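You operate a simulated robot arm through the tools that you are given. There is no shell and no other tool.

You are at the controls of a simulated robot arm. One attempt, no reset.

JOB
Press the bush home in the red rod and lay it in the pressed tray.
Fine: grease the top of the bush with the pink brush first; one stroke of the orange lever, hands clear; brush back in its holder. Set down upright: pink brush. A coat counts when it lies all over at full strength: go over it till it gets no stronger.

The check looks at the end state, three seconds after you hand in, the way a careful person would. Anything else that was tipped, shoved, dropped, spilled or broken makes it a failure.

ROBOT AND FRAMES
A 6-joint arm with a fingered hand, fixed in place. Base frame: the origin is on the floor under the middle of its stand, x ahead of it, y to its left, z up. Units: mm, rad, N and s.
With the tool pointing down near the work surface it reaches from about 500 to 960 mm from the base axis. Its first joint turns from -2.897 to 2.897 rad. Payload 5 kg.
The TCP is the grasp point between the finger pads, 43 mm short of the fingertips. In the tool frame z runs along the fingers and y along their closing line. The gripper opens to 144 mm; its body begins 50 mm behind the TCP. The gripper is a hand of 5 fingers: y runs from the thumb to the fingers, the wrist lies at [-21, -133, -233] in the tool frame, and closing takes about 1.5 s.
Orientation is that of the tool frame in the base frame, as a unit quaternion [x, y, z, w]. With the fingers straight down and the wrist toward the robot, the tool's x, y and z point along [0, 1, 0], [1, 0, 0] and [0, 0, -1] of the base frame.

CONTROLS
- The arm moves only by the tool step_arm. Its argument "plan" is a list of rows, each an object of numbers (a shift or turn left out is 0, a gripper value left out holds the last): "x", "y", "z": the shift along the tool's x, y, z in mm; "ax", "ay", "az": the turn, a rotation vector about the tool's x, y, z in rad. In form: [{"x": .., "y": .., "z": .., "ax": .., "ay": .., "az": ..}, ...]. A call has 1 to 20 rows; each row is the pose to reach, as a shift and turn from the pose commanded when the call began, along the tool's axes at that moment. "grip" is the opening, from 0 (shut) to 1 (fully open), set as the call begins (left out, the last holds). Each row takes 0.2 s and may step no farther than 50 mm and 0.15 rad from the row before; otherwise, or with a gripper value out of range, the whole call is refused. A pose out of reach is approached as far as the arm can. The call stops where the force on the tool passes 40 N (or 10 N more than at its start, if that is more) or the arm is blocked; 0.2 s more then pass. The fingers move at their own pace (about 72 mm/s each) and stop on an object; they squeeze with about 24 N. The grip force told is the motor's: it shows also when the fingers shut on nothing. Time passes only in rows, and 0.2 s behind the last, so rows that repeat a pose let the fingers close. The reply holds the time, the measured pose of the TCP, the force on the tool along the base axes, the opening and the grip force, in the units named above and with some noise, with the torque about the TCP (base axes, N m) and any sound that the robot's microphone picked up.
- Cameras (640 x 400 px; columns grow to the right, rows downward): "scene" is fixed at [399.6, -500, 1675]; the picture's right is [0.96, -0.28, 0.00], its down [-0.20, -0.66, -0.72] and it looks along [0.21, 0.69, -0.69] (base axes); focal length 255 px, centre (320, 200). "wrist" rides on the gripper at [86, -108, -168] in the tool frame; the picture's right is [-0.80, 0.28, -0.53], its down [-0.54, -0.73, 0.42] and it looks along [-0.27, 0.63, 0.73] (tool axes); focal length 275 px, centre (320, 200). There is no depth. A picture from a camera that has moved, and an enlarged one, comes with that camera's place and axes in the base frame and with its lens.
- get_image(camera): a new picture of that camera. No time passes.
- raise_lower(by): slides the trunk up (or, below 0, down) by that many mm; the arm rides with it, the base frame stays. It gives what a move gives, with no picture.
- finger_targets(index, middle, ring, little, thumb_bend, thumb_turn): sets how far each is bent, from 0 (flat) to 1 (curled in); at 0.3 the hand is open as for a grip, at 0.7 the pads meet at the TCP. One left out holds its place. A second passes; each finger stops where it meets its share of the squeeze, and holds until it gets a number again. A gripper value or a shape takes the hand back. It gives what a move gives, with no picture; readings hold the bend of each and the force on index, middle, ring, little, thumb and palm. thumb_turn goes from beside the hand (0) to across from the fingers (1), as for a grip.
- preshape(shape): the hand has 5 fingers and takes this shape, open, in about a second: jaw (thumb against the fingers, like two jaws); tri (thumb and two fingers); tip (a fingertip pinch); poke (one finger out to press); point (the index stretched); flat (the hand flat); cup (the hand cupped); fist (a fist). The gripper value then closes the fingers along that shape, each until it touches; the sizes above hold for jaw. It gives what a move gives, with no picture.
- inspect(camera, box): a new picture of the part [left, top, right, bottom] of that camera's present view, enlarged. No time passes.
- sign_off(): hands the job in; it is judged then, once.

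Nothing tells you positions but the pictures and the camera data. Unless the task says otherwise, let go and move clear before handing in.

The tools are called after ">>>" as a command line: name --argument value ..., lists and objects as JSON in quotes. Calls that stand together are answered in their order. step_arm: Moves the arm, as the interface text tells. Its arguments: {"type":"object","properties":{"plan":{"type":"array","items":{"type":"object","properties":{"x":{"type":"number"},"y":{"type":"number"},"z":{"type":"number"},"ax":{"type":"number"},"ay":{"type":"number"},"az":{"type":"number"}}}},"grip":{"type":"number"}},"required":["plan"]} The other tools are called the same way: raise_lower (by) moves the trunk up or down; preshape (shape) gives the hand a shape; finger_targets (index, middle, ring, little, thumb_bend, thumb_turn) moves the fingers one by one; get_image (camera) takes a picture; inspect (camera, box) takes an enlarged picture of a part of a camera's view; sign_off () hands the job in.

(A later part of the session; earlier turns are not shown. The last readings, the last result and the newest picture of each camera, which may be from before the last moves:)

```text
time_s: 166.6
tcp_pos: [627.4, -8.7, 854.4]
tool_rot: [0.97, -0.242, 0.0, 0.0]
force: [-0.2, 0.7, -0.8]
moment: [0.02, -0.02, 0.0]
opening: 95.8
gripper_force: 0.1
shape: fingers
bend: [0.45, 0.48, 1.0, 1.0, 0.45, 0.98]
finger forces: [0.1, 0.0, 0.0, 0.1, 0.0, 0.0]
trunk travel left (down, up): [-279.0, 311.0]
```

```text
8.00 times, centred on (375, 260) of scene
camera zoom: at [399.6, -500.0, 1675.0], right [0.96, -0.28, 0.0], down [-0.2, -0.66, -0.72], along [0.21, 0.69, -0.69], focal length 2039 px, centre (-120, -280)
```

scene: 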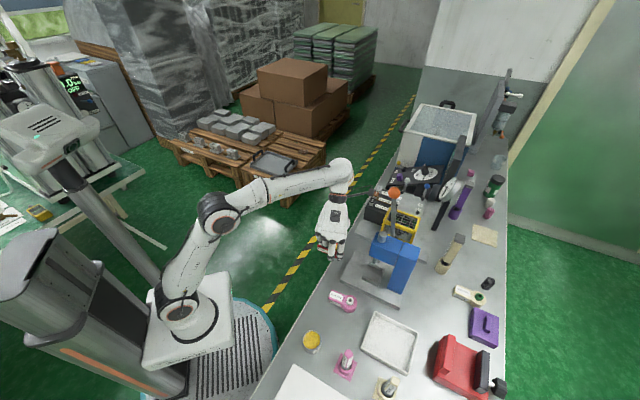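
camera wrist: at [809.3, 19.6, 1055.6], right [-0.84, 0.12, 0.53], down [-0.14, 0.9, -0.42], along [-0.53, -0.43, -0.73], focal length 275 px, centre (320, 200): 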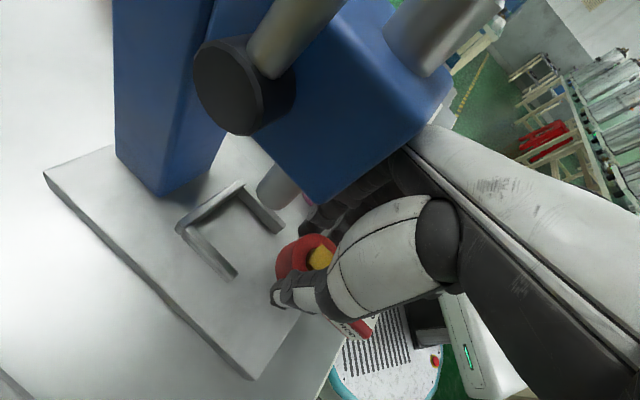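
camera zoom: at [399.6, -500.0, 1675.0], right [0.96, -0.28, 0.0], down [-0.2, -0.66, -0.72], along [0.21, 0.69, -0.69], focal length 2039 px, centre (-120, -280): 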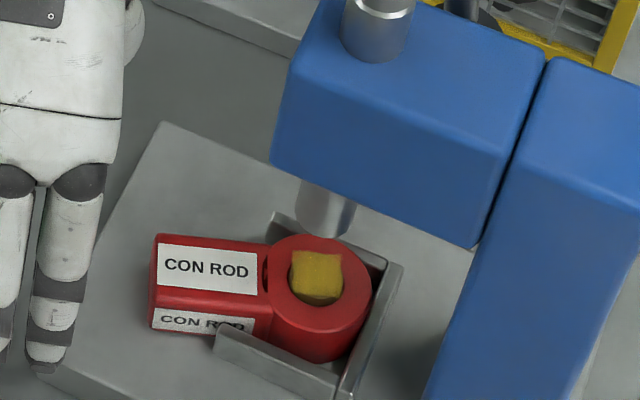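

Measured relative to the ram, the bush is still about 4 mm off toward the back and the lever side. I'll pinch the handle again, this time centred on it so the closing doesn't shove it, and shift the rod.

>>> step_arm --plan '[{"x": 10, "y": 5}, {"x": 22, "y": 9}, {"x": 34, "y": 12}, {"x": 45, "y": 13.5}, {"x": 56, "y": 13.5}, {"x": 56, "y": 13.5}]'

>>> inspect --camera "wrist" --box '[140, 110, 400, 320]'

>>> inspect --camera "scene" --box '[330, 210, 410, 290]'

```text
time_s: 168.0
tcp_pos: [670.2, -48.2, 854.4]
tool_rot: [0.97, -0.242, 0.0, 0.0]
force: [-0.8, 0.1, 0.1]
moment: [-0.01, 0.02, 0.02]
opening: 96.1
gripper_force: 0.1
shape: fingers
bend: [0.45, 0.48, 1.0, 1.0, 0.45, 0.98]
finger forces: [0.0, 0.0, 0.0, 0.0, 0.0, 0.0]
trunk travel left (down, up): [-279.0, 311.0]
```

```text
1.90 times, centred on (270, 215) of wrist
camera zoom: at [797.3, 8.0, 1022.9], right [-0.84, 0.12, 0.53], down [-0.14, 0.9, -0.42], along [-0.53, -0.43, -0.73], focal length 524 px, centre (415, 171)
```

zoom: 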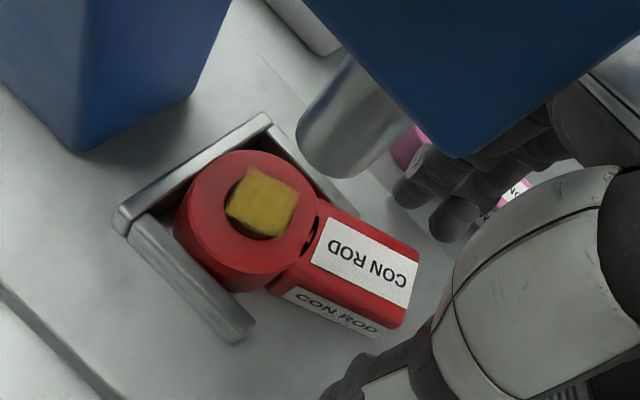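

```text
5.00 times, centred on (370, 250) of scene
camera zoom: at [399.6, -500.0, 1675.0], right [0.96, -0.28, 0.0], down [-0.2, -0.66, -0.72], along [0.21, 0.69, -0.69], focal length 1274 px, centre (70, -50)
```

zoom: 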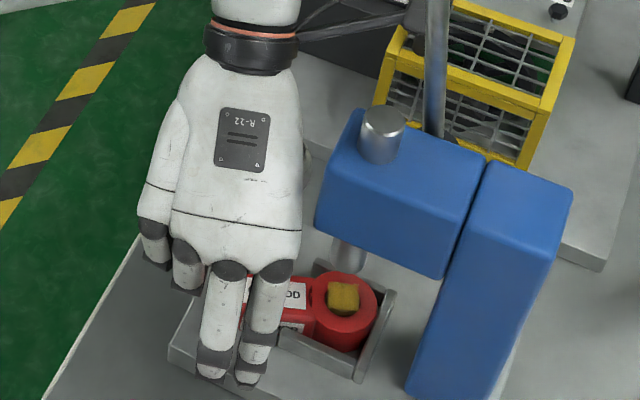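

>>> finger_targets --index 0.7 --thumb_bend 0.7

>>> inspect --camera "wrist" --box '[140, 110, 400, 320]'

>>> inspect --camera "scene" --box '[350, 235, 400, 285]'

```text
time_s: 169.0
tcp_pos: [669.3, -46.8, 857.0]
tool_rot: [0.97, -0.242, 0.0, 0.0]
force: [0.5, 2.8, -0.2]
moment: [0.1, 0.01, 0.05]
opening: 38.9
gripper_force: 10.1
shape: fingers
bend: [0.62, 0.48, 1.0, 1.0, 0.63, 0.98]
finger forces: [8.8, 0.0, 0.1, 0.0, 11.3, 0.1]
trunk travel left (down, up): [-279.0, 311.0]
```

```text
1.90 times, centred on (270, 215) of wrist
camera zoom: at [797.2, 8.5, 1023.0], right [-0.84, 0.12, 0.53], down [-0.14, 0.9, -0.42], along [-0.53, -0.43, -0.73], focal length 524 px, centre (415, 171)
```

zoom: 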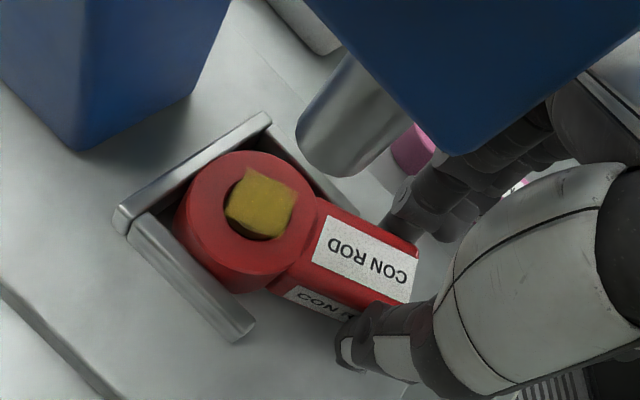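

```text
8.00 times, centred on (375, 260) of scene
camera zoom: at [399.6, -500.0, 1675.0], right [0.96, -0.28, 0.0], down [-0.2, -0.66, -0.72], along [0.21, 0.69, -0.69], focal length 2039 px, centre (-120, -280)
```

zoom: 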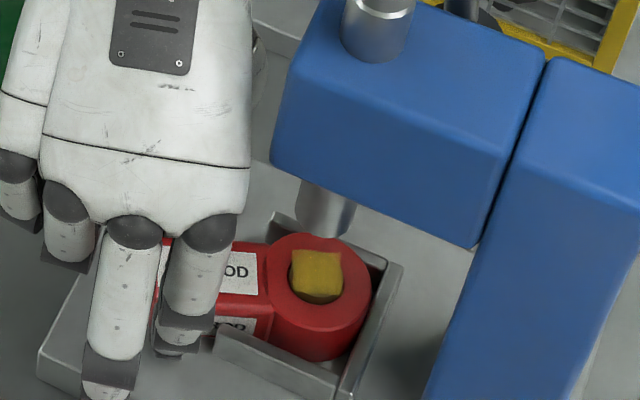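

The pinch is balanced and the rod hasn't moved. Shifting it 4 mm out and 4 mm sideways.

>>> step_arm --plan '[{"x": -2, "y": 1}, {"x": -3.5, "y": 2}, {"x": -4.9, "y": 2.8}, {"x": -4.9, "y": 2.8}]'

>>> inspect --camera "wrist" --box '[140, 110, 400, 320]'

>>> inspect --camera "scene" --box '[350, 235, 400, 285]'

```text
time_s: 170.0
tcp_pos: [663.4, -47.8, 856.2]
tool_rot: [0.97, -0.242, 0.0, 0.0]
force: [4.3, 3.5, -0.2]
moment: [0.15, -0.12, 0.15]
opening: 38.9
gripper_force: 10.6
shape: fingers
bend: [0.62, 0.48, 1.0, 1.0, 0.62, 0.98]
finger forces: [8.4, 0.0, 0.0, 0.1, 12.9, 0.1]
trunk travel left (down, up): [-279.0, 311.0]
```

```text
1.90 times, centred on (270, 215) of wrist
camera zoom: at [791.9, 8.7, 1022.9], right [-0.84, 0.12, 0.53], down [-0.14, 0.9, -0.42], along [-0.53, -0.43, -0.73], focal length 524 px, centre (415, 171)
```

zoom: 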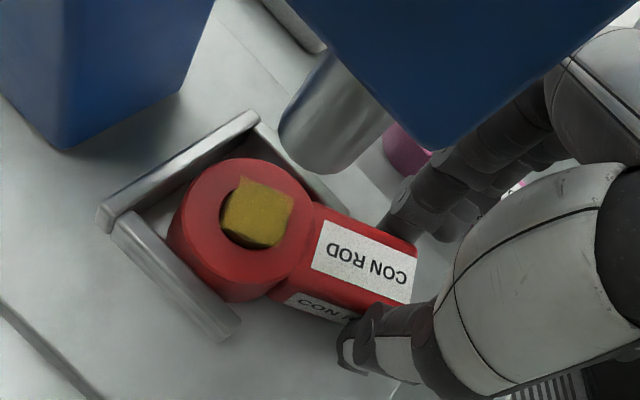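

```text
8.00 times, centred on (375, 260) of scene
camera zoom: at [399.6, -500.0, 1675.0], right [0.96, -0.28, 0.0], down [-0.2, -0.66, -0.72], along [0.21, 0.69, -0.69], focal length 2039 px, centre (-120, -280)
```

zoom: 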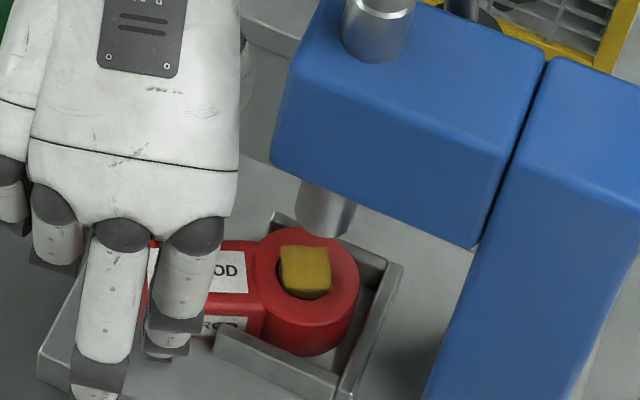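

The handle is bearing on the nest arm's tip, which keeps the ring against the other side. I'll swing the handle a few degrees toward the nest's axis to free it.

>>> step_arm --plan '[{"x": 0, "y": -2.5, "az": 0.033}, {"x": -0.1, "y": -5, "az": 0.067}, {"x": -0.2, "y": -7.4, "az": 0.1}, {"x": -0.2, "y": -7.4, "az": 0.1}]'

>>> inspect --camera "wrist" --box '[140, 110, 400, 320]'

>>> inspect --camera "scene" --box '[350, 235, 400, 285]'

```text
time_s: 171.0
tcp_pos: [666.6, -41.5, 856.3]
tool_rot: [0.957, -0.291, 0.0, 0.0]
force: [0.9, 0.6, -0.3]
moment: [0.0, 0.0, -0.02]
opening: 38.8
gripper_force: 11.0
shape: fingers
bend: [0.62, 0.48, 1.0, 1.0, 0.63, 0.97]
finger forces: [10.2, 0.0, 0.0, 0.0, 10.3, 0.1]
trunk travel left (down, up): [-279.0, 311.0]
```

```text
1.90 times, centred on (270, 215) of wrist
camera zoom: at [799.9, 2.2, 1023.2], right [-0.82, 0.21, 0.53], down [-0.05, 0.9, -0.42], along [-0.57, -0.37, -0.73], focal length 524 px, centre (415, 171)
```

zoom: 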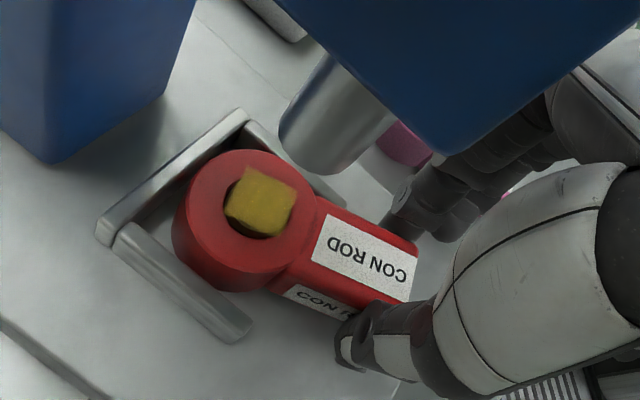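

```text
8.00 times, centred on (375, 260) of scene
camera zoom: at [399.6, -500.0, 1675.0], right [0.96, -0.28, 0.0], down [-0.2, -0.66, -0.72], along [0.21, 0.69, -0.69], focal length 2039 px, centre (-120, -280)
```

zoom: 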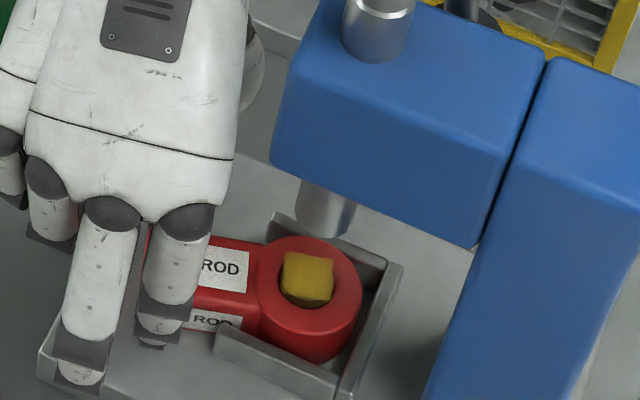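

Free now, and nearly on target. A final 2.5 mm sideways shift.

>>> step_arm --plan '[{"x": -0.2, "y": 1.2}, {"x": -0.4, "y": 2.5}, {"x": -0.4, "y": 2.5}]'

>>> inspect --camera "wrist" --box '[160, 120, 320, 260]'

>>> inspect --camera "scene" --box '[350, 235, 400, 285]'

```text
time_s: 171.8
tcp_pos: [664.1, -42.1, 855.7]
tool_rot: [0.957, -0.292, 0.0, 0.0]
force: [0.3, 1.1, 0.4]
moment: [0.03, -0.04, 0.04]
opening: 38.8
gripper_force: 10.6
shape: fingers
bend: [0.62, 0.48, 1.0, 1.0, 0.63, 0.97]
finger forces: [9.5, 0.1, 0.1, 0.1, 11.2, 0.1]
trunk travel left (down, up): [-279.0, 311.0]
```

```text
2.86 times, centred on (240, 190) of wrist
camera zoom: at [798.1, 1.1, 1023.3], right [-0.82, 0.21, 0.53], down [-0.05, 0.91, -0.42], along [-0.57, -0.37, -0.73], focal length 786 px, centre (549, 229)
```

zoom: 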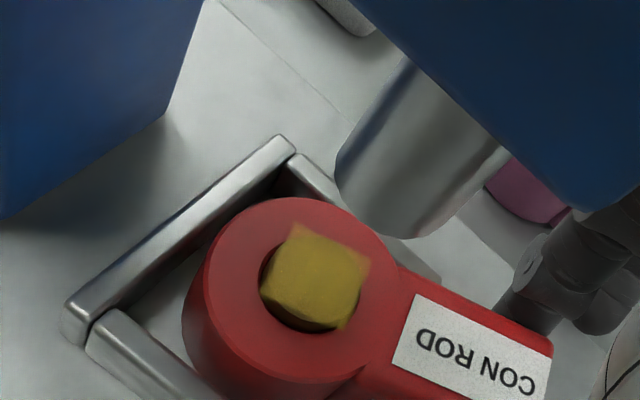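

```text
8.00 times, centred on (375, 260) of scene
camera zoom: at [399.6, -500.0, 1675.0], right [0.96, -0.28, 0.0], down [-0.2, -0.66, -0.72], along [0.21, 0.69, -0.69], focal length 2039 px, centre (-120, -280)
```

zoom: 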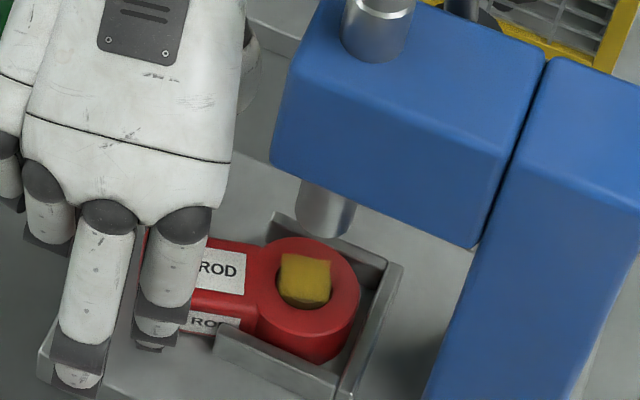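

The bush is now concentric with the ram within a millimetre or two. Releasing and backing away.

>>> finger_targets --index 0.45 --thumb_bend 0.45

>>> step_arm --plan '[{"x": -12}, {"x": -26}, {"x": -42}, {"x": -60}, {"x": -80}, {"x": -95, "z": -20}, {"x": -95, "z": -50}, {"x": -95, "z": -50}]'

>>> inspect --camera "wrist" --box '[60, 60, 300, 260]'

>>> inspect --camera "scene" --box '[350, 235, 400, 285]'

```text
time_s: 172.8
tcp_pos: [665.7, -41.6, 855.4]
tool_rot: [0.957, -0.29, 0.0, 0.0]
force: [-0.9, -0.1, 0.0]
moment: [0.0, 0.0, 0.03]
opening: 96.0
gripper_force: 0.0
shape: fingers
bend: [0.45, 0.48, 1.0, 1.0, 0.45, 0.98]
finger forces: [0.1, 0.1, 0.0, 0.1, 0.0, 0.0]
trunk travel left (down, up): [-279.0, 311.0]
```

```text
time_s: 174.6
tcp_pos: [585.8, 10.8, 904.1]
tool_rot: [0.957, -0.291, 0.0, 0.0]
force: [-0.2, 0.7, 0.1]
moment: [0.0, -0.03, -0.04]
opening: 96.0
gripper_force: 0.0
shape: fingers
bend: [0.45, 0.48, 1.0, 1.0, 0.45, 0.98]
finger forces: [0.0, 0.0, 0.0, 0.0, 0.1, 0.0]
trunk travel left (down, up): [-279.0, 311.0]
```

```text
2.00 times, centred on (180, 160) of wrist
camera zoom: at [719.4, 53.7, 1072.0], right [-0.82, 0.21, 0.53], down [-0.05, 0.91, -0.42], along [-0.57, -0.37, -0.73], focal length 551 px, centre (600, 280)
```

zoom: 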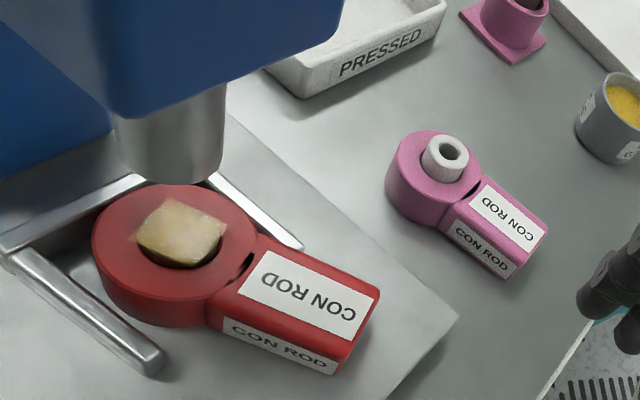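

```text
8.00 times, centred on (375, 260) of scene
camera zoom: at [399.6, -500.0, 1675.0], right [0.96, -0.28, 0.0], down [-0.2, -0.66, -0.72], along [0.21, 0.69, -0.69], focal length 2039 px, centre (-120, -280)
```

zoom: 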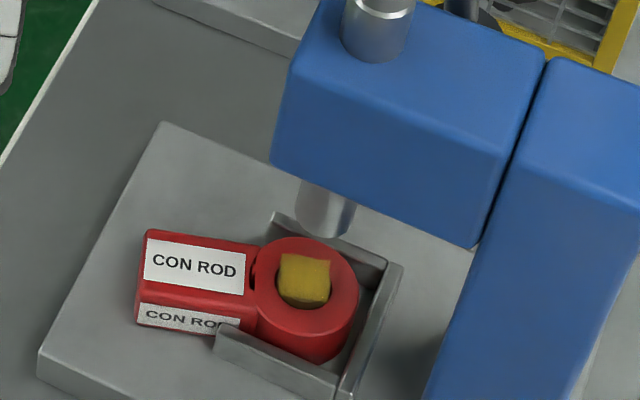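

The rod sits in the nest with the greased bush directly under the ram. Next is the lever; I'll look closely at its geometry from both cameras.

>>> inspect --camera "scene" --box '[355, 175, 435, 265]'

>>> get_image --camera "wrist"

```text
4.44 times, centred on (395, 220) of scene
camera zoom: at [399.6, -500.0, 1675.0], right [0.96, -0.28, 0.0], down [-0.2, -0.66, -0.72], along [0.21, 0.69, -0.69], focal length 1133 px, centre (-13, 111)
```

zoom: 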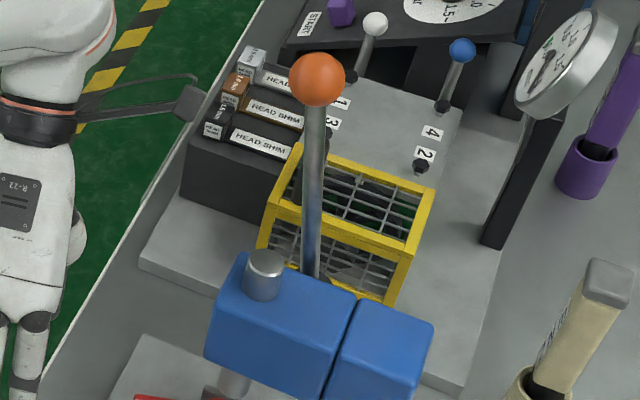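

```text
taken
camera wrist: at [719.4, 53.7, 1072.0], right [-0.82, 0.21, 0.53], down [-0.05, 0.91, -0.42], along [-0.57, -0.37, -0.73], focal length 275 px, centre (320, 200)
```

wrist: 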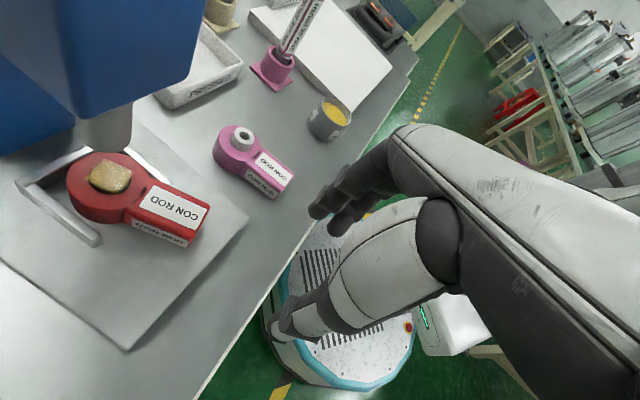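

Geometry: the lever pivots on the hub near (u≈614, z≈990), about 200 mm long, leaning slightly toward the robot already. I'll use the stretched index finger laid across behind the lever, pulling it toward the robot and down along its arc. First I'll turn the hand back to the natural side, away from the press.

>>> step_arm --plan '[{"y": 8, "z": -12, "az": -0.14}, {"y": 16, "z": -24, "az": -0.28}, {"y": 24, "z": -36, "az": -0.42}, {"y": 32, "z": -48, "az": -0.56}, {"y": 40, "z": -60, "az": -0.7}, {"y": 48, "z": -72, "az": -0.84}, {"y": 56, "z": -84, "az": -0.98}, {"y": 64, "z": -96, "az": -1.12}, {"y": 72, "z": -108, "az": -1.26}, {"y": 80, "z": -120, "az": -1.405}, {"y": 80, "z": -120, "az": -1.405}]'

>>> preshape --shape "point"

>>> get_image --camera "wrist"

>>> get_image --camera "scene"

```text
time_s: 177.0
tcp_pos: [540.5, -55.6, 1027.1]
tool_rot: [0.918, 0.397, -0.001, 0.0]
force: [-0.6, -0.3, -0.4]
moment: [0.05, 0.02, 0.0]
opening: 96.1
gripper_force: 0.0
shape: fingers
bend: [0.45, 0.48, 1.0, 1.0, 0.45, 0.98]
finger forces: [0.0, 0.0, 0.1, 0.0, 0.1, 0.1]
trunk travel left (down, up): [-279.0, 311.0]
```

```text
time_s: 177.9
tcp_pos: [541.9, -56.3, 1027.5]
tool_rot: [0.918, 0.396, 0.0, 0.0]
force: [-0.6, 0.5, 0.8]
moment: [-0.03, 0.0, 0.01]
opening: 136.0
gripper_force: 0.2
shape: point
bend: [0.19, 1.0, 1.0, 1.0, 0.98, 0.88]
finger forces: [0.0, 0.0, 0.1, 0.0, 0.0, 0.0]
trunk travel left (down, up): [-279.0, 311.0]
```

```text
taken
camera wrist: at [522.2, 82.1, 1194.3], right [-0.34, -0.77, 0.53], down [-0.9, 0.1, -0.42], along [0.27, -0.62, -0.73], focal length 275 px, centre (320, 200)
```

wrist: 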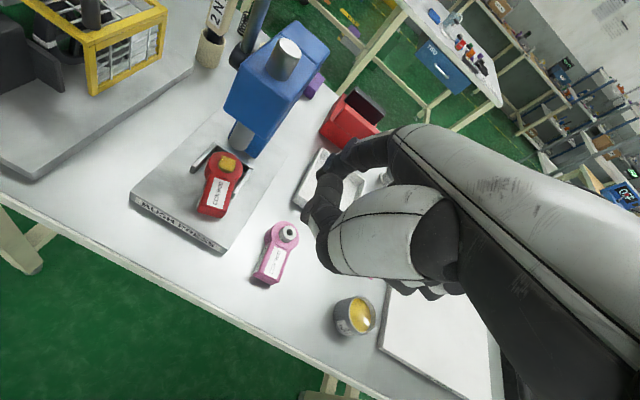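

```text
taken
```

scene: 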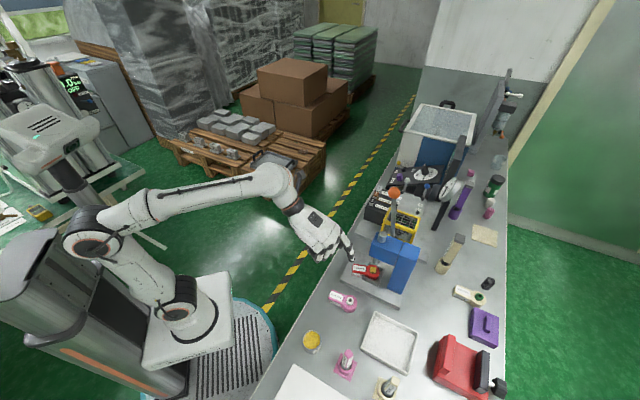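

The index is stretching out. I'll let it settle and measure where its tip is relative to the hand.

>>> step_arm --plan '[{"z": 0}, {"z": 0}, {"z": 0}]'

>>> inspect --camera "scene" --box '[285, 195, 385, 285]'

>>> inspect --camera "wrist" --box '[260, 110, 460, 310]'

```text
time_s: 178.7
tcp_pos: [541.3, -55.2, 1026.7]
tool_rot: [0.918, 0.396, 0.0, -0.001]
force: [1.3, 0.0, -0.2]
moment: [0.02, -0.01, 0.02]
opening: 136.3
gripper_force: 0.0
shape: point
bend: [0.19, 1.0, 1.0, 1.0, 0.98, 0.88]
finger forces: [0.0, 0.1, 0.1, 0.0, 0.0, 0.0]
trunk travel left (down, up): [-279.0, 311.0]
```

```text
4.44 times, centred on (335, 240) of scene
camera zoom: at [399.6, -500.0, 1675.0], right [0.96, -0.28, 0.0], down [-0.2, -0.66, -0.72], along [0.21, 0.69, -0.69], focal length 1133 px, centre (253, 22)
```

zoom: 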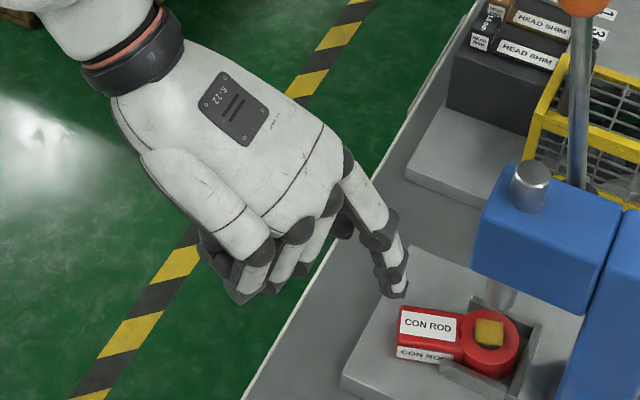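

```text
2.00 times, centred on (360, 210) of wrist
camera zoom: at [522.1, 82.1, 1194.3], right [-0.34, -0.77, 0.53], down [-0.9, 0.1, -0.42], along [0.27, -0.62, -0.73], focal length 551 px, centre (240, 180)
```

zoom: 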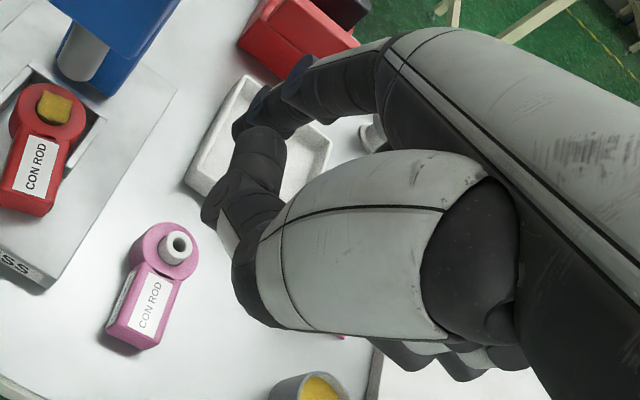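

The stretched index measures about 126 mm long, angled 23° off the hand's axis. I'll move out a little, then roll the hand so the index points along the bench (+v), horizontal, with the fist well clear of the lever.

>>> step_arm --plan '[{"x": 7, "y": 17, "z": -23}, {"x": 15, "y": 34, "z": -46}, {"x": 22, "y": 51, "z": -70}, {"x": 29.2, "y": 67.7, "z": -93}, {"x": 29.2, "y": 67.7, "z": -93}]'

>>> step_arm --plan '[{"ay": 0.143}, {"ay": 0.286}, {"ay": 0.429}, {"ay": 0.571}, {"ay": 0.714}, {"ay": 0.857}, {"ay": 1.0}, {"ay": 1.143}, {"ay": 1.286}, {"ay": 1.428}, {"ay": 1.571}, {"ay": 1.571}]'

>>> get_image --camera "scene"

>>> get_image --camera "wrist"

```text
time_s: 179.9
tcp_pos: [610.6, -79.9, 1119.3]
tool_rot: [0.918, 0.396, 0.0, 0.0]
force: [0.2, 0.7, -0.1]
moment: [-0.02, 0.03, 0.0]
opening: 136.3
gripper_force: 0.0
shape: point
bend: [0.19, 1.0, 1.0, 1.0, 0.98, 0.88]
finger forces: [0.0, 0.1, 0.0, 0.0, 0.0, 0.1]
trunk travel left (down, up): [-279.0, 311.0]
```

```text
time_s: 182.5
tcp_pos: [611.8, -82.4, 1118.1]
tool_rot: [0.649, 0.28, 0.65, -0.28]
force: [0.5, 0.0, 0.2]
moment: [0.0, 0.0, 0.02]
opening: 0.0
gripper_force: 0.0
shape: point
bend: [0.19, 1.0, 1.0, 1.0, 0.98, 0.88]
finger forces: [0.1, 0.0, 0.0, 0.0, 0.1, 0.1]
trunk travel left (down, up): [-279.0, 311.0]
```

```text
taken
```

scene: 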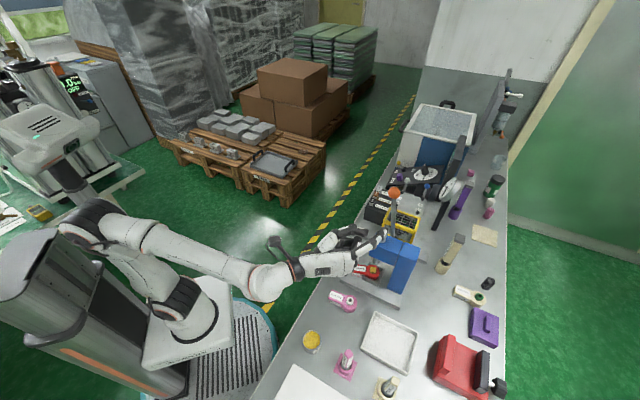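

```text
taken
camera wrist: at [417.6, -129.1, 1204.4], right [-0.16, -0.58, -0.8], down [-0.24, 0.81, -0.54], along [0.96, 0.1, -0.27], focal length 275 px, centre (320, 200)
```

wrist: 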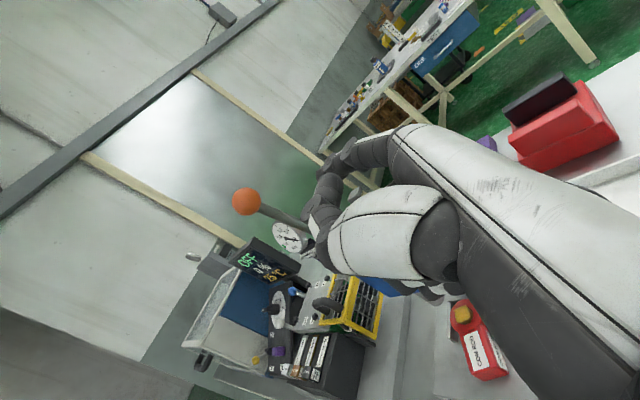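

The index now points along the bench toward the lever. I'll rotate the remaining 23° so it is truly parallel, then check its position relative to the lever before approaching.

>>> step_arm --plan '[{"ax": 0.134}, {"ax": 0.268}, {"ax": 0.401}, {"ax": 0.401}]'

>>> get_image --camera "wrist"

>>> inspect --camera "scene" --box '[320, 170, 440, 290]'

```text
time_s: 183.5
tcp_pos: [611.2, -82.9, 1116.9]
tool_rot: [0.58, 0.405, 0.58, -0.405]
force: [-0.1, -0.4, 0.5]
moment: [0.0, 0.0, 0.01]
opening: 0.1
gripper_force: 0.0
shape: point
bend: [0.19, 1.0, 1.0, 1.0, 0.98, 0.88]
finger forces: [0.1, 0.0, 0.1, 0.1, 0.1, 0.0]
trunk travel left (down, up): [-279.0, 311.0]
```

```text
taken
camera wrist: at [452.5, -201.3, 1203.9], right [0.08, -0.6, -0.8], down [-0.53, 0.65, -0.54], along [0.84, 0.47, -0.27], focal length 275 px, centre (320, 200)
```

wrist: 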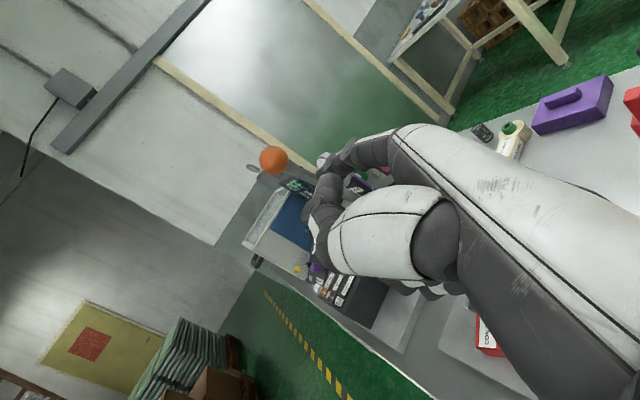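

```text
3.33 times, centred on (380, 230) of scene
camera zoom: at [399.6, -500.0, 1675.0], right [0.96, -0.28, 0.0], down [-0.2, -0.66, -0.72], along [0.21, 0.69, -0.69], focal length 849 px, centre (120, 100)
```

zoom: 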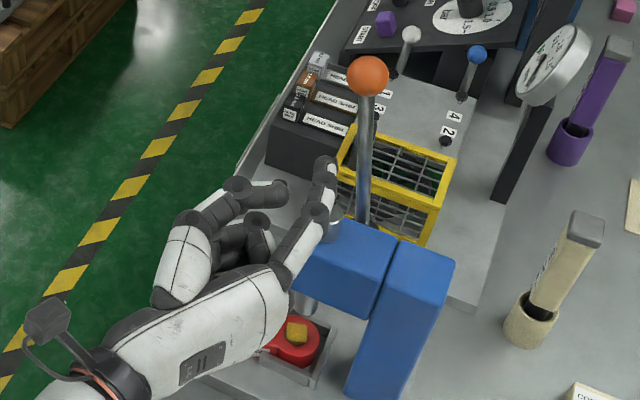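

The thumb tip is close to where the lever will pass, so I'll swing the thumb to the side of the hand and check again.

>>> finger_targets --thumb_turn 0 --thumb_bend 0.9

>>> inspect --camera "scene" --box '[320, 170, 440, 290]'

>>> get_image --camera "wrist"

```text
time_s: 184.5
tcp_pos: [612.0, -83.7, 1117.8]
tool_rot: [0.58, 0.404, 0.581, -0.404]
force: [0.1, 0.1, -0.2]
moment: [0.0, 0.01, 0.0]
opening: 88.9
gripper_force: 0.0
shape: fingers
bend: [0.19, 1.0, 1.0, 1.0, 0.9, 0.0]
finger forces: [0.0, 0.0, 0.1, 0.1, 0.0, 0.1]
trunk travel left (down, up): [-279.0, 311.0]
```

```text
3.33 times, centred on (380, 230) of scene
camera zoom: at [399.6, -500.0, 1675.0], right [0.96, -0.28, 0.0], down [-0.2, -0.66, -0.72], along [0.21, 0.69, -0.69], focal length 849 px, centre (120, 100)
```

zoom: 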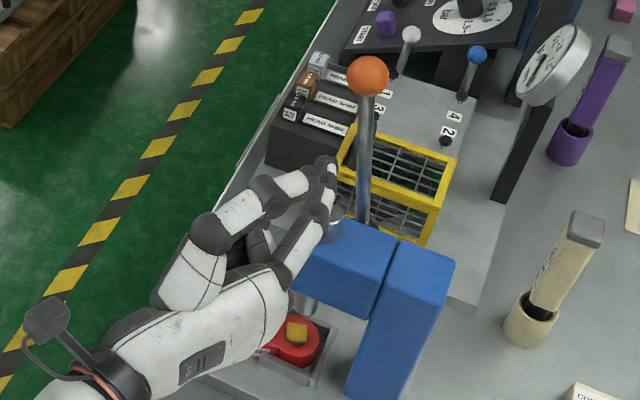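

```text
taken
camera wrist: at [452.3, -201.0, 1204.0], right [0.08, -0.6, -0.8], down [-0.53, 0.65, -0.54], along [0.84, 0.47, -0.27], focal length 275 px, centre (320, 200)
```

wrist: 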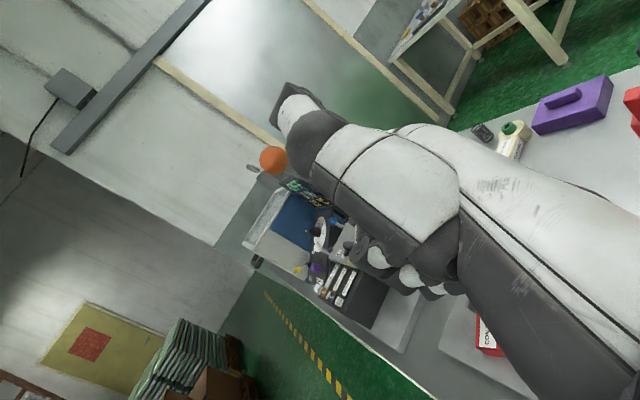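

>>> finger_targets --thumb_turn 0 --thumb_bend 0

>>> inspect --camera "scene" --box '[320, 170, 440, 290]'

>>> get_image --camera "wrist"

```text
time_s: 185.5
tcp_pos: [611.8, -82.7, 1117.8]
tool_rot: [0.58, 0.404, 0.58, -0.404]
force: [-0.6, 0.1, -0.8]
moment: [-0.03, 0.0, 0.0]
opening: 225.2
gripper_force: 0.1
shape: fingers
bend: [0.19, 1.0, 1.0, 1.0, 0.0, 0.0]
finger forces: [0.1, 0.0, 0.1, 0.0, 0.0, 0.0]
trunk travel left (down, up): [-279.0, 311.0]
```

```text
3.33 times, centred on (380, 230) of scene
camera zoom: at [399.6, -500.0, 1675.0], right [0.96, -0.28, 0.0], down [-0.2, -0.66, -0.72], along [0.21, 0.69, -0.69], focal length 849 px, centre (120, 100)
```

zoom: 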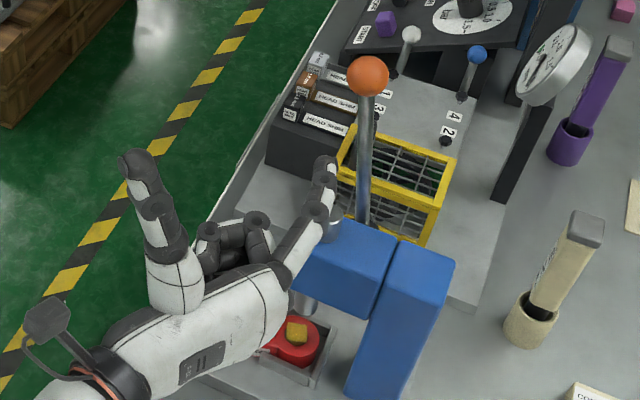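

```text
taken
camera wrist: at [452.3, -201.0, 1204.0], right [0.08, -0.6, -0.8], down [-0.53, 0.65, -0.54], along [0.84, 0.47, -0.27], focal length 275 px, centre (320, 200)
```

wrist: 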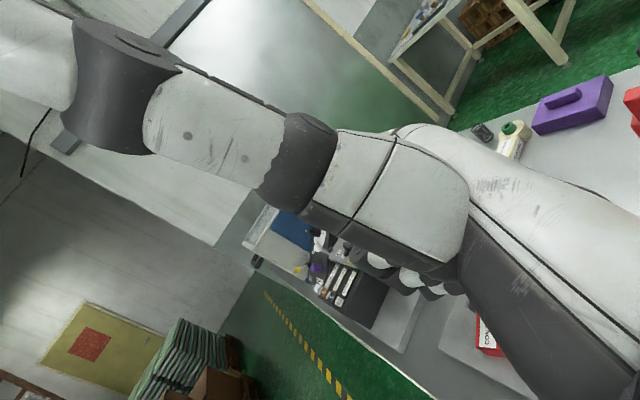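

The thumb is now well away, leaving only the index near the lever. Moving so the index lies behind the lever line, still short of it.

>>> step_arm --plan '[{"x": 9, "y": 13, "z": 0.4}, {"x": 17, "y": 26, "z": 0.7}, {"x": 17, "y": 38.5, "z": 1.1}, {"x": 17, "y": 38.5, "z": 1.1}]'

>>> inspect --camera "scene" --box '[350, 170, 440, 250]'

>>> get_image --camera "wrist"

```text
time_s: 186.5
tcp_pos: [647.5, -95.2, 1134.3]
tool_rot: [0.58, 0.403, 0.581, -0.405]
force: [0.0, 0.4, 0.2]
moment: [-0.04, -0.01, 0.03]
opening: 225.4
gripper_force: 0.1
shape: fingers
bend: [0.19, 1.0, 1.0, 1.0, 0.0, 0.0]
finger forces: [0.0, 0.0, 0.1, 0.0, 0.1, 0.1]
trunk travel left (down, up): [-279.0, 311.0]
```

```text
5.00 times, centred on (395, 210) of scene
camera zoom: at [399.6, -500.0, 1675.0], right [0.96, -0.28, 0.0], down [-0.2, -0.66, -0.72], along [0.21, 0.69, -0.69], focal length 1274 px, centre (-55, 150)
```

zoom: 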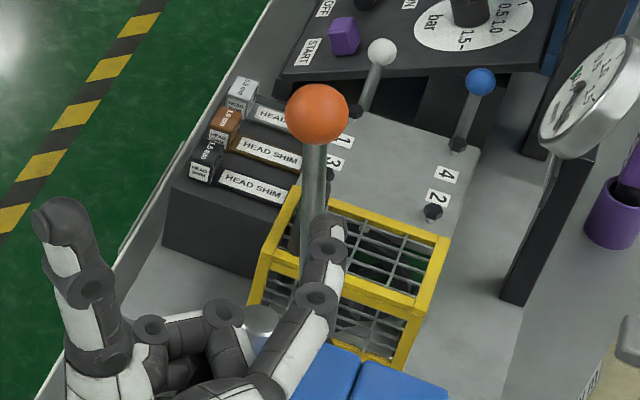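

```text
taken
camera wrist: at [488.1, -213.3, 1221.4], right [0.08, -0.6, -0.8], down [-0.53, 0.65, -0.54], along [0.84, 0.47, -0.27], focal length 275 px, centre (320, 200)
```

wrist: 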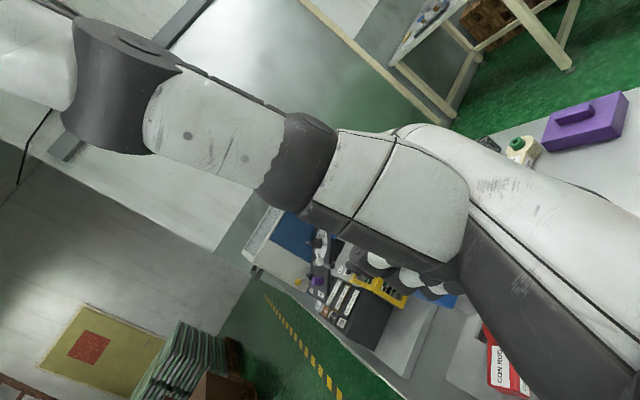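

The index tip is at the right height but would pass too close behind the lever rod. I'll move 10 mm further back, then slide the finger across behind it.

>>> step_arm --plan '[{"y": 9.2, "z": -3.9}, {"y": 14.7, "z": 9}, {"y": 20.1, "z": 21.9}, {"y": 25.6, "z": 34.7}, {"y": 31, "z": 47.6}, {"y": 36.5, "z": 60.5}, {"y": 36.5, "z": 60.5}]'

>>> inspect --camera "scene" --box '[350, 170, 440, 250]'

```text
time_s: 188.1
tcp_pos: [702.2, -49.6, 1136.9]
tool_rot: [0.58, 0.404, 0.58, -0.404]
force: [0.6, -0.2, -0.3]
moment: [0.0, 0.0, 0.01]
opening: 225.1
gripper_force: 0.0
shape: fingers
bend: [0.19, 1.0, 1.0, 1.0, 0.0, 0.0]
finger forces: [0.0, 0.0, 0.0, 0.1, 0.0, 0.1]
trunk travel left (down, up): [-279.0, 311.0]
```

```text
5.00 times, centred on (395, 210) of scene
camera zoom: at [399.6, -500.0, 1675.0], right [0.96, -0.28, 0.0], down [-0.2, -0.66, -0.72], along [0.21, 0.69, -0.69], focal length 1274 px, centre (-55, 150)
```

zoom: 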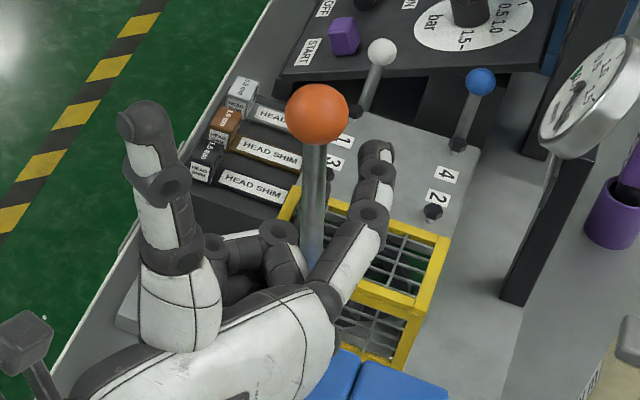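

The finger is now behind the lever with about 18 mm of gap. Starting the pull along the lever's arc, first about 10°, and checking the force.

>>> step_arm --plan '[{"y": -9.2, "z": 3.9, "x": 0}, {"y": -16.3, "z": 6.9, "x": 0}, {"y": -24, "z": 10.2, "x": -0.8}, {"y": -31.5, "z": 13.3, "x": -1.8}, {"y": -38, "z": 16.1, "x": -3.2}, {"y": -44.3, "z": 18.8, "x": -4.7}]'

>>> inspect --camera "scene" --box '[340, 170, 440, 290]'

```text
time_s: 189.5
tcp_pos: [668.6, -16.5, 1130.6]
tool_rot: [0.581, 0.404, 0.58, -0.404]
force: [2.2, 0.3, 0.6]
moment: [0.02, 0.03, 0.06]
opening: 226.6
gripper_force: 1.7
shape: fingers
bend: [0.19, 1.0, 1.0, 1.0, 0.0, 0.0]
finger forces: [2.0, 0.1, 0.1, 0.1, 0.0, 0.0]
trunk travel left (down, up): [-279.0, 311.0]
```

```text
3.33 times, centred on (390, 230) of scene
camera zoom: at [399.6, -500.0, 1675.0], right [0.96, -0.28, 0.0], down [-0.2, -0.66, -0.72], along [0.21, 0.69, -0.69], focal length 849 px, centre (87, 100)
```

zoom: 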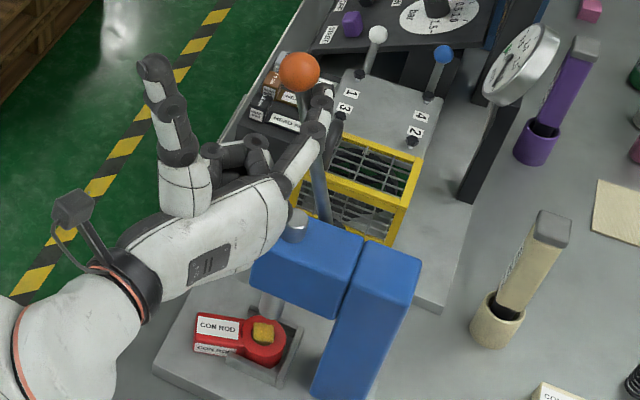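

The lever follows smoothly with only 2 N on the finger. Continuing the arc to about 50°.

>>> step_arm --plan '[{"y": -12.5, "z": 5.3, "x": -4.1}, {"y": -24.8, "z": 10.5, "x": -9.3}, {"y": -36.5, "z": 15.5, "x": -15.7}, {"y": -47.6, "z": 20.2, "x": -23.2}, {"y": -58.1, "z": 24.6, "x": -31.7}, {"y": -67.9, "z": 28.8, "x": -41.2}]'

>>> inspect --camera "scene" --box '[320, 170, 440, 290]'

```text
time_s: 190.9
tcp_pos: [613.8, 33.4, 1090.8]
tool_rot: [0.58, 0.404, 0.581, -0.404]
force: [3.0, -0.4, 1.2]
moment: [0.0, 0.0, -0.01]
opening: 226.1
gripper_force: 1.1
shape: fingers
bend: [0.18, 1.0, 1.0, 1.0, 0.0, 0.0]
finger forces: [2.5, 0.0, 0.0, 0.0, 0.0, 0.0]
trunk travel left (down, up): [-279.0, 311.0]
```

```text
3.33 times, centred on (380, 230) of scene
camera zoom: at [399.6, -500.0, 1675.0], right [0.96, -0.28, 0.0], down [-0.2, -0.66, -0.72], along [0.21, 0.69, -0.69], focal length 849 px, centre (120, 100)
```

zoom: 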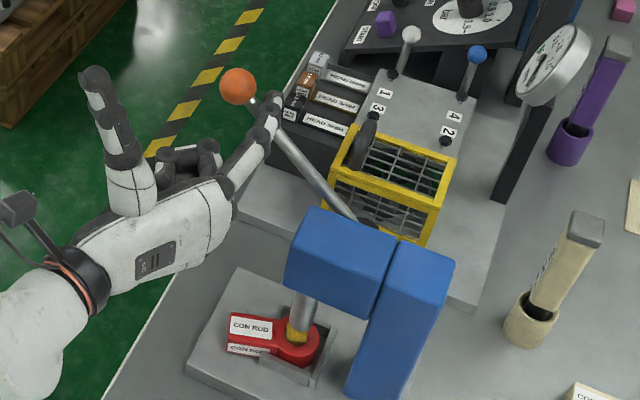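

The ram is coming down onto the bush. Continuing the same stroke in smaller steps.

>>> step_arm --plan '[{"y": -4.6, "z": 1.9, "x": -5.1}, {"y": -9, "z": 3.8, "x": -10.4}, {"y": -13.1, "z": 5.6, "x": -15.9}, {"y": -17.1, "z": 7.3, "x": -21.6}, {"y": -20.8, "z": 8.8, "x": -27.5}, {"y": -24.3, "z": 10.3, "x": -33.5}]'

>>> inspect --camera "scene" --box '[320, 170, 440, 290]'

```text
time_s: 192.3
tcp_pos: [596.0, 50.8, 1057.4]
tool_rot: [0.58, 0.404, 0.58, -0.405]
force: [4.1, 0.7, 1.9]
moment: [-0.05, -0.13, 0.02]
opening: 226.0
gripper_force: 1.8
shape: fingers
bend: [0.18, 1.0, 1.0, 1.0, 0.0, 0.0]
finger forces: [3.4, 0.0, 0.1, 0.0, 0.0, 0.0]
trunk travel left (down, up): [-279.0, 311.0]
```

```text
3.33 times, centred on (380, 230) of scene
camera zoom: at [399.6, -500.0, 1675.0], right [0.96, -0.28, 0.0], down [-0.2, -0.66, -0.72], along [0.21, 0.69, -0.69], focal length 849 px, centre (120, 100)
```

zoom: 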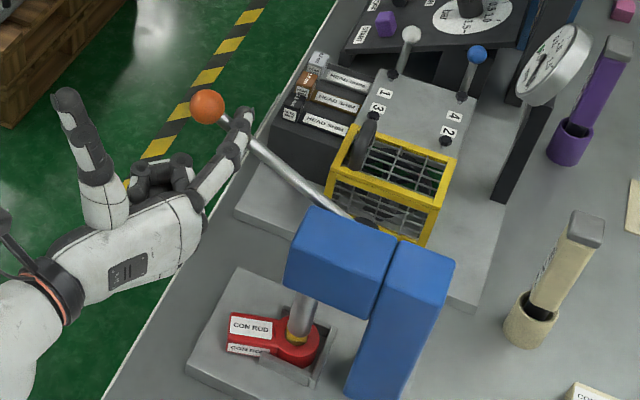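

The bush is going in. Continuing to about 80°.

>>> step_arm --plan '[{"y": -3.3, "z": 1.4, "x": -6.2}, {"y": -6.3, "z": 2.7, "x": -12.5}, {"y": -9, "z": 3.8, "x": -19}, {"y": -11.4, "z": 4.8, "x": -25.6}, {"y": -13.6, "z": 5.8, "x": -32.3}, {"y": -15.6, "z": 6.6, "x": -39.1}]'

>>> inspect --camera "scene" --box '[320, 170, 440, 290]'

>>> inspect --camera "scene" --box '[350, 235, 400, 285]'

```text
time_s: 193.7
tcp_pos: [582.5, 62.2, 1018.6]
tool_rot: [0.579, 0.404, 0.581, -0.405]
force: [3.7, 0.3, 8.2]
moment: [-0.15, -0.8, 0.07]
opening: 223.6
gripper_force: 4.5
shape: fingers
bend: [0.18, 1.0, 1.0, 1.0, 0.0, 0.0]
finger forces: [9.5, 0.1, 0.0, 0.0, 0.0, 0.0]
trunk travel left (down, up): [-279.0, 311.0]
```

```text
3.33 times, centred on (380, 230) of scene
camera zoom: at [399.6, -500.0, 1675.0], right [0.96, -0.28, 0.0], down [-0.2, -0.66, -0.72], along [0.21, 0.69, -0.69], focal length 849 px, centre (120, 100)
```

zoom: 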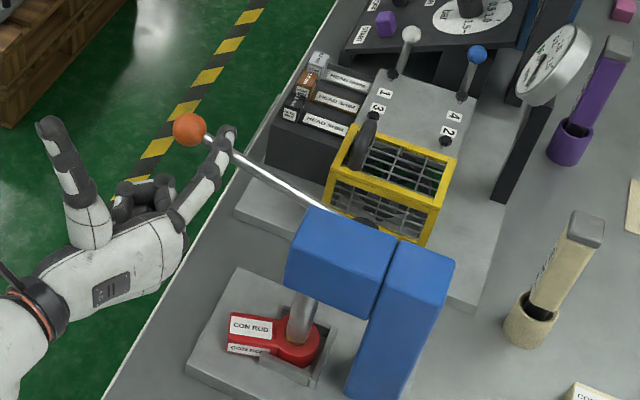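

```text
8.00 times, centred on (375, 260) of scene
camera zoom: at [399.6, -500.0, 1675.0], right [0.96, -0.28, 0.0], down [-0.2, -0.66, -0.72], along [0.21, 0.69, -0.69], focal length 2039 px, centre (-120, -280)
```

zoom: 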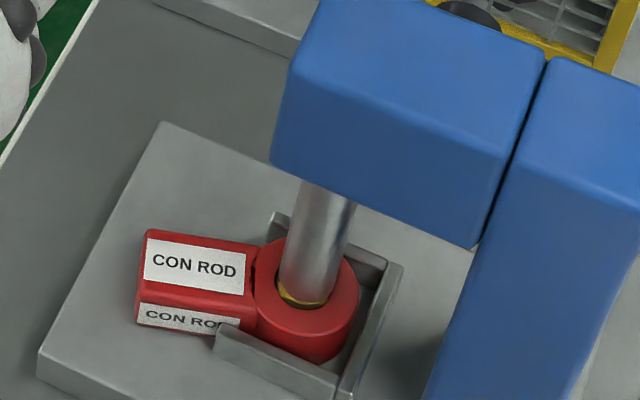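

The ram is almost down to the ring and the force is rising (8 N). Pushing on carefully to the end of the stroke.

>>> step_arm --plan '[{"y": -0.8, "z": 0.3, "x": -3.5}, {"y": -1.6, "z": 0.7, "x": -6.9}, {"y": -2.3, "z": 1, "x": -10.4}, {"y": -3, "z": 1.3, "x": -13.9}]'

>>> inspect --camera "scene" --box '[320, 170, 440, 290]'

>>> inspect --camera "scene" --box '[350, 235, 400, 285]'

```text
time_s: 194.7
tcp_pos: [580.0, 65.6, 1003.7]
tool_rot: [0.579, 0.404, 0.582, -0.404]
force: [4.1, -1.0, 13.1]
moment: [-0.23, -1.1, 0.11]
opening: 222.4
gripper_force: 7.1
shape: fingers
bend: [0.18, 1.0, 1.0, 1.0, 0.0, 0.0]
finger forces: [13.5, 0.0, 0.0, 0.0, 0.0, 0.0]
trunk travel left (down, up): [-279.0, 311.0]
```

```text
3.33 times, centred on (380, 230) of scene
camera zoom: at [399.6, -500.0, 1675.0], right [0.96, -0.28, 0.0], down [-0.2, -0.66, -0.72], along [0.21, 0.69, -0.69], focal length 849 px, centre (120, 100)
```

zoom: 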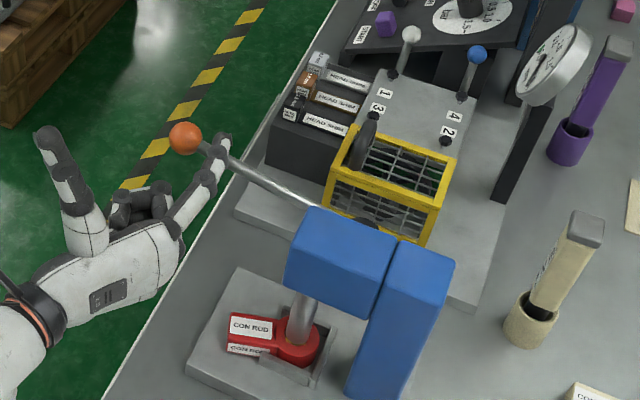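

```text
8.00 times, centred on (375, 260) of scene
camera zoom: at [399.6, -500.0, 1675.0], right [0.96, -0.28, 0.0], down [-0.2, -0.66, -0.72], along [0.21, 0.69, -0.69], focal length 2039 px, centre (-120, -280)
```

zoom: 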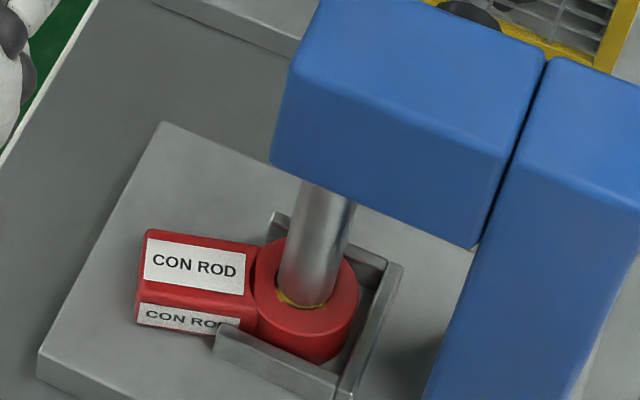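

>>> step_arm --plan '[{"y": -0.5, "z": 0.2, "x": -3.5}, {"y": -1, "z": 0.4, "x": -7}, {"y": -1.3, "z": 0.6, "x": -10.5}, {"y": -1.6, "z": 0.7, "x": -14}]'

>>> inspect --camera "scene" --box '[320, 170, 440, 290]'

>>> inspect --camera "scene" --box '[350, 235, 400, 285]'

```text
time_s: 195.7
tcp_pos: [578.4, 65.2, 994.0]
tool_rot: [0.577, 0.405, 0.583, -0.403]
force: [8.1, 3.3, 29.3]
moment: [-0.65, -2.44, 0.42]
opening: 217.8
gripper_force: 14.7
shape: fingers
bend: [0.16, 1.0, 1.0, 1.0, 0.0, 0.0]
finger forces: [28.3, 0.0, 0.0, 0.0, 0.0, 0.0]
trunk travel left (down, up): [-279.0, 311.0]
```

```text
3.33 times, centred on (380, 230) of scene
camera zoom: at [399.6, -500.0, 1675.0], right [0.96, -0.28, 0.0], down [-0.2, -0.66, -0.72], along [0.21, 0.69, -0.69], focal length 849 px, centre (120, 100)
```

zoom: 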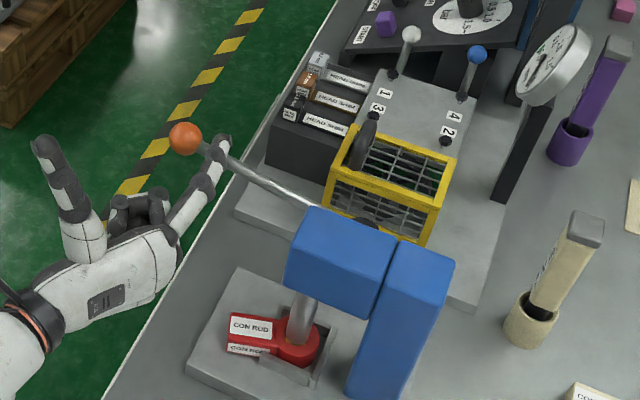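

```text
8.00 times, centred on (375, 260) of scene
camera zoom: at [399.6, -500.0, 1675.0], right [0.96, -0.28, 0.0], down [-0.2, -0.66, -0.72], along [0.21, 0.69, -0.69], focal length 2039 px, centre (-120, -280)
```

zoom: 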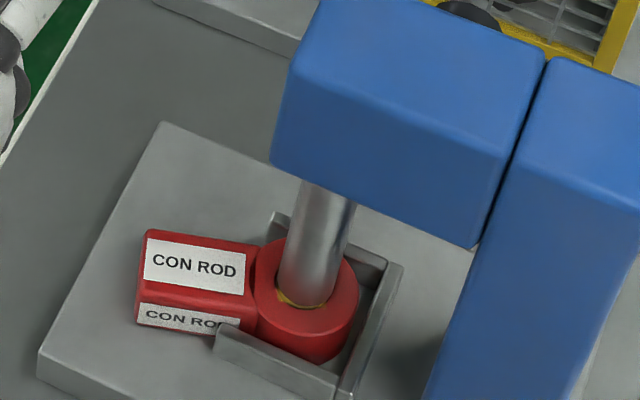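

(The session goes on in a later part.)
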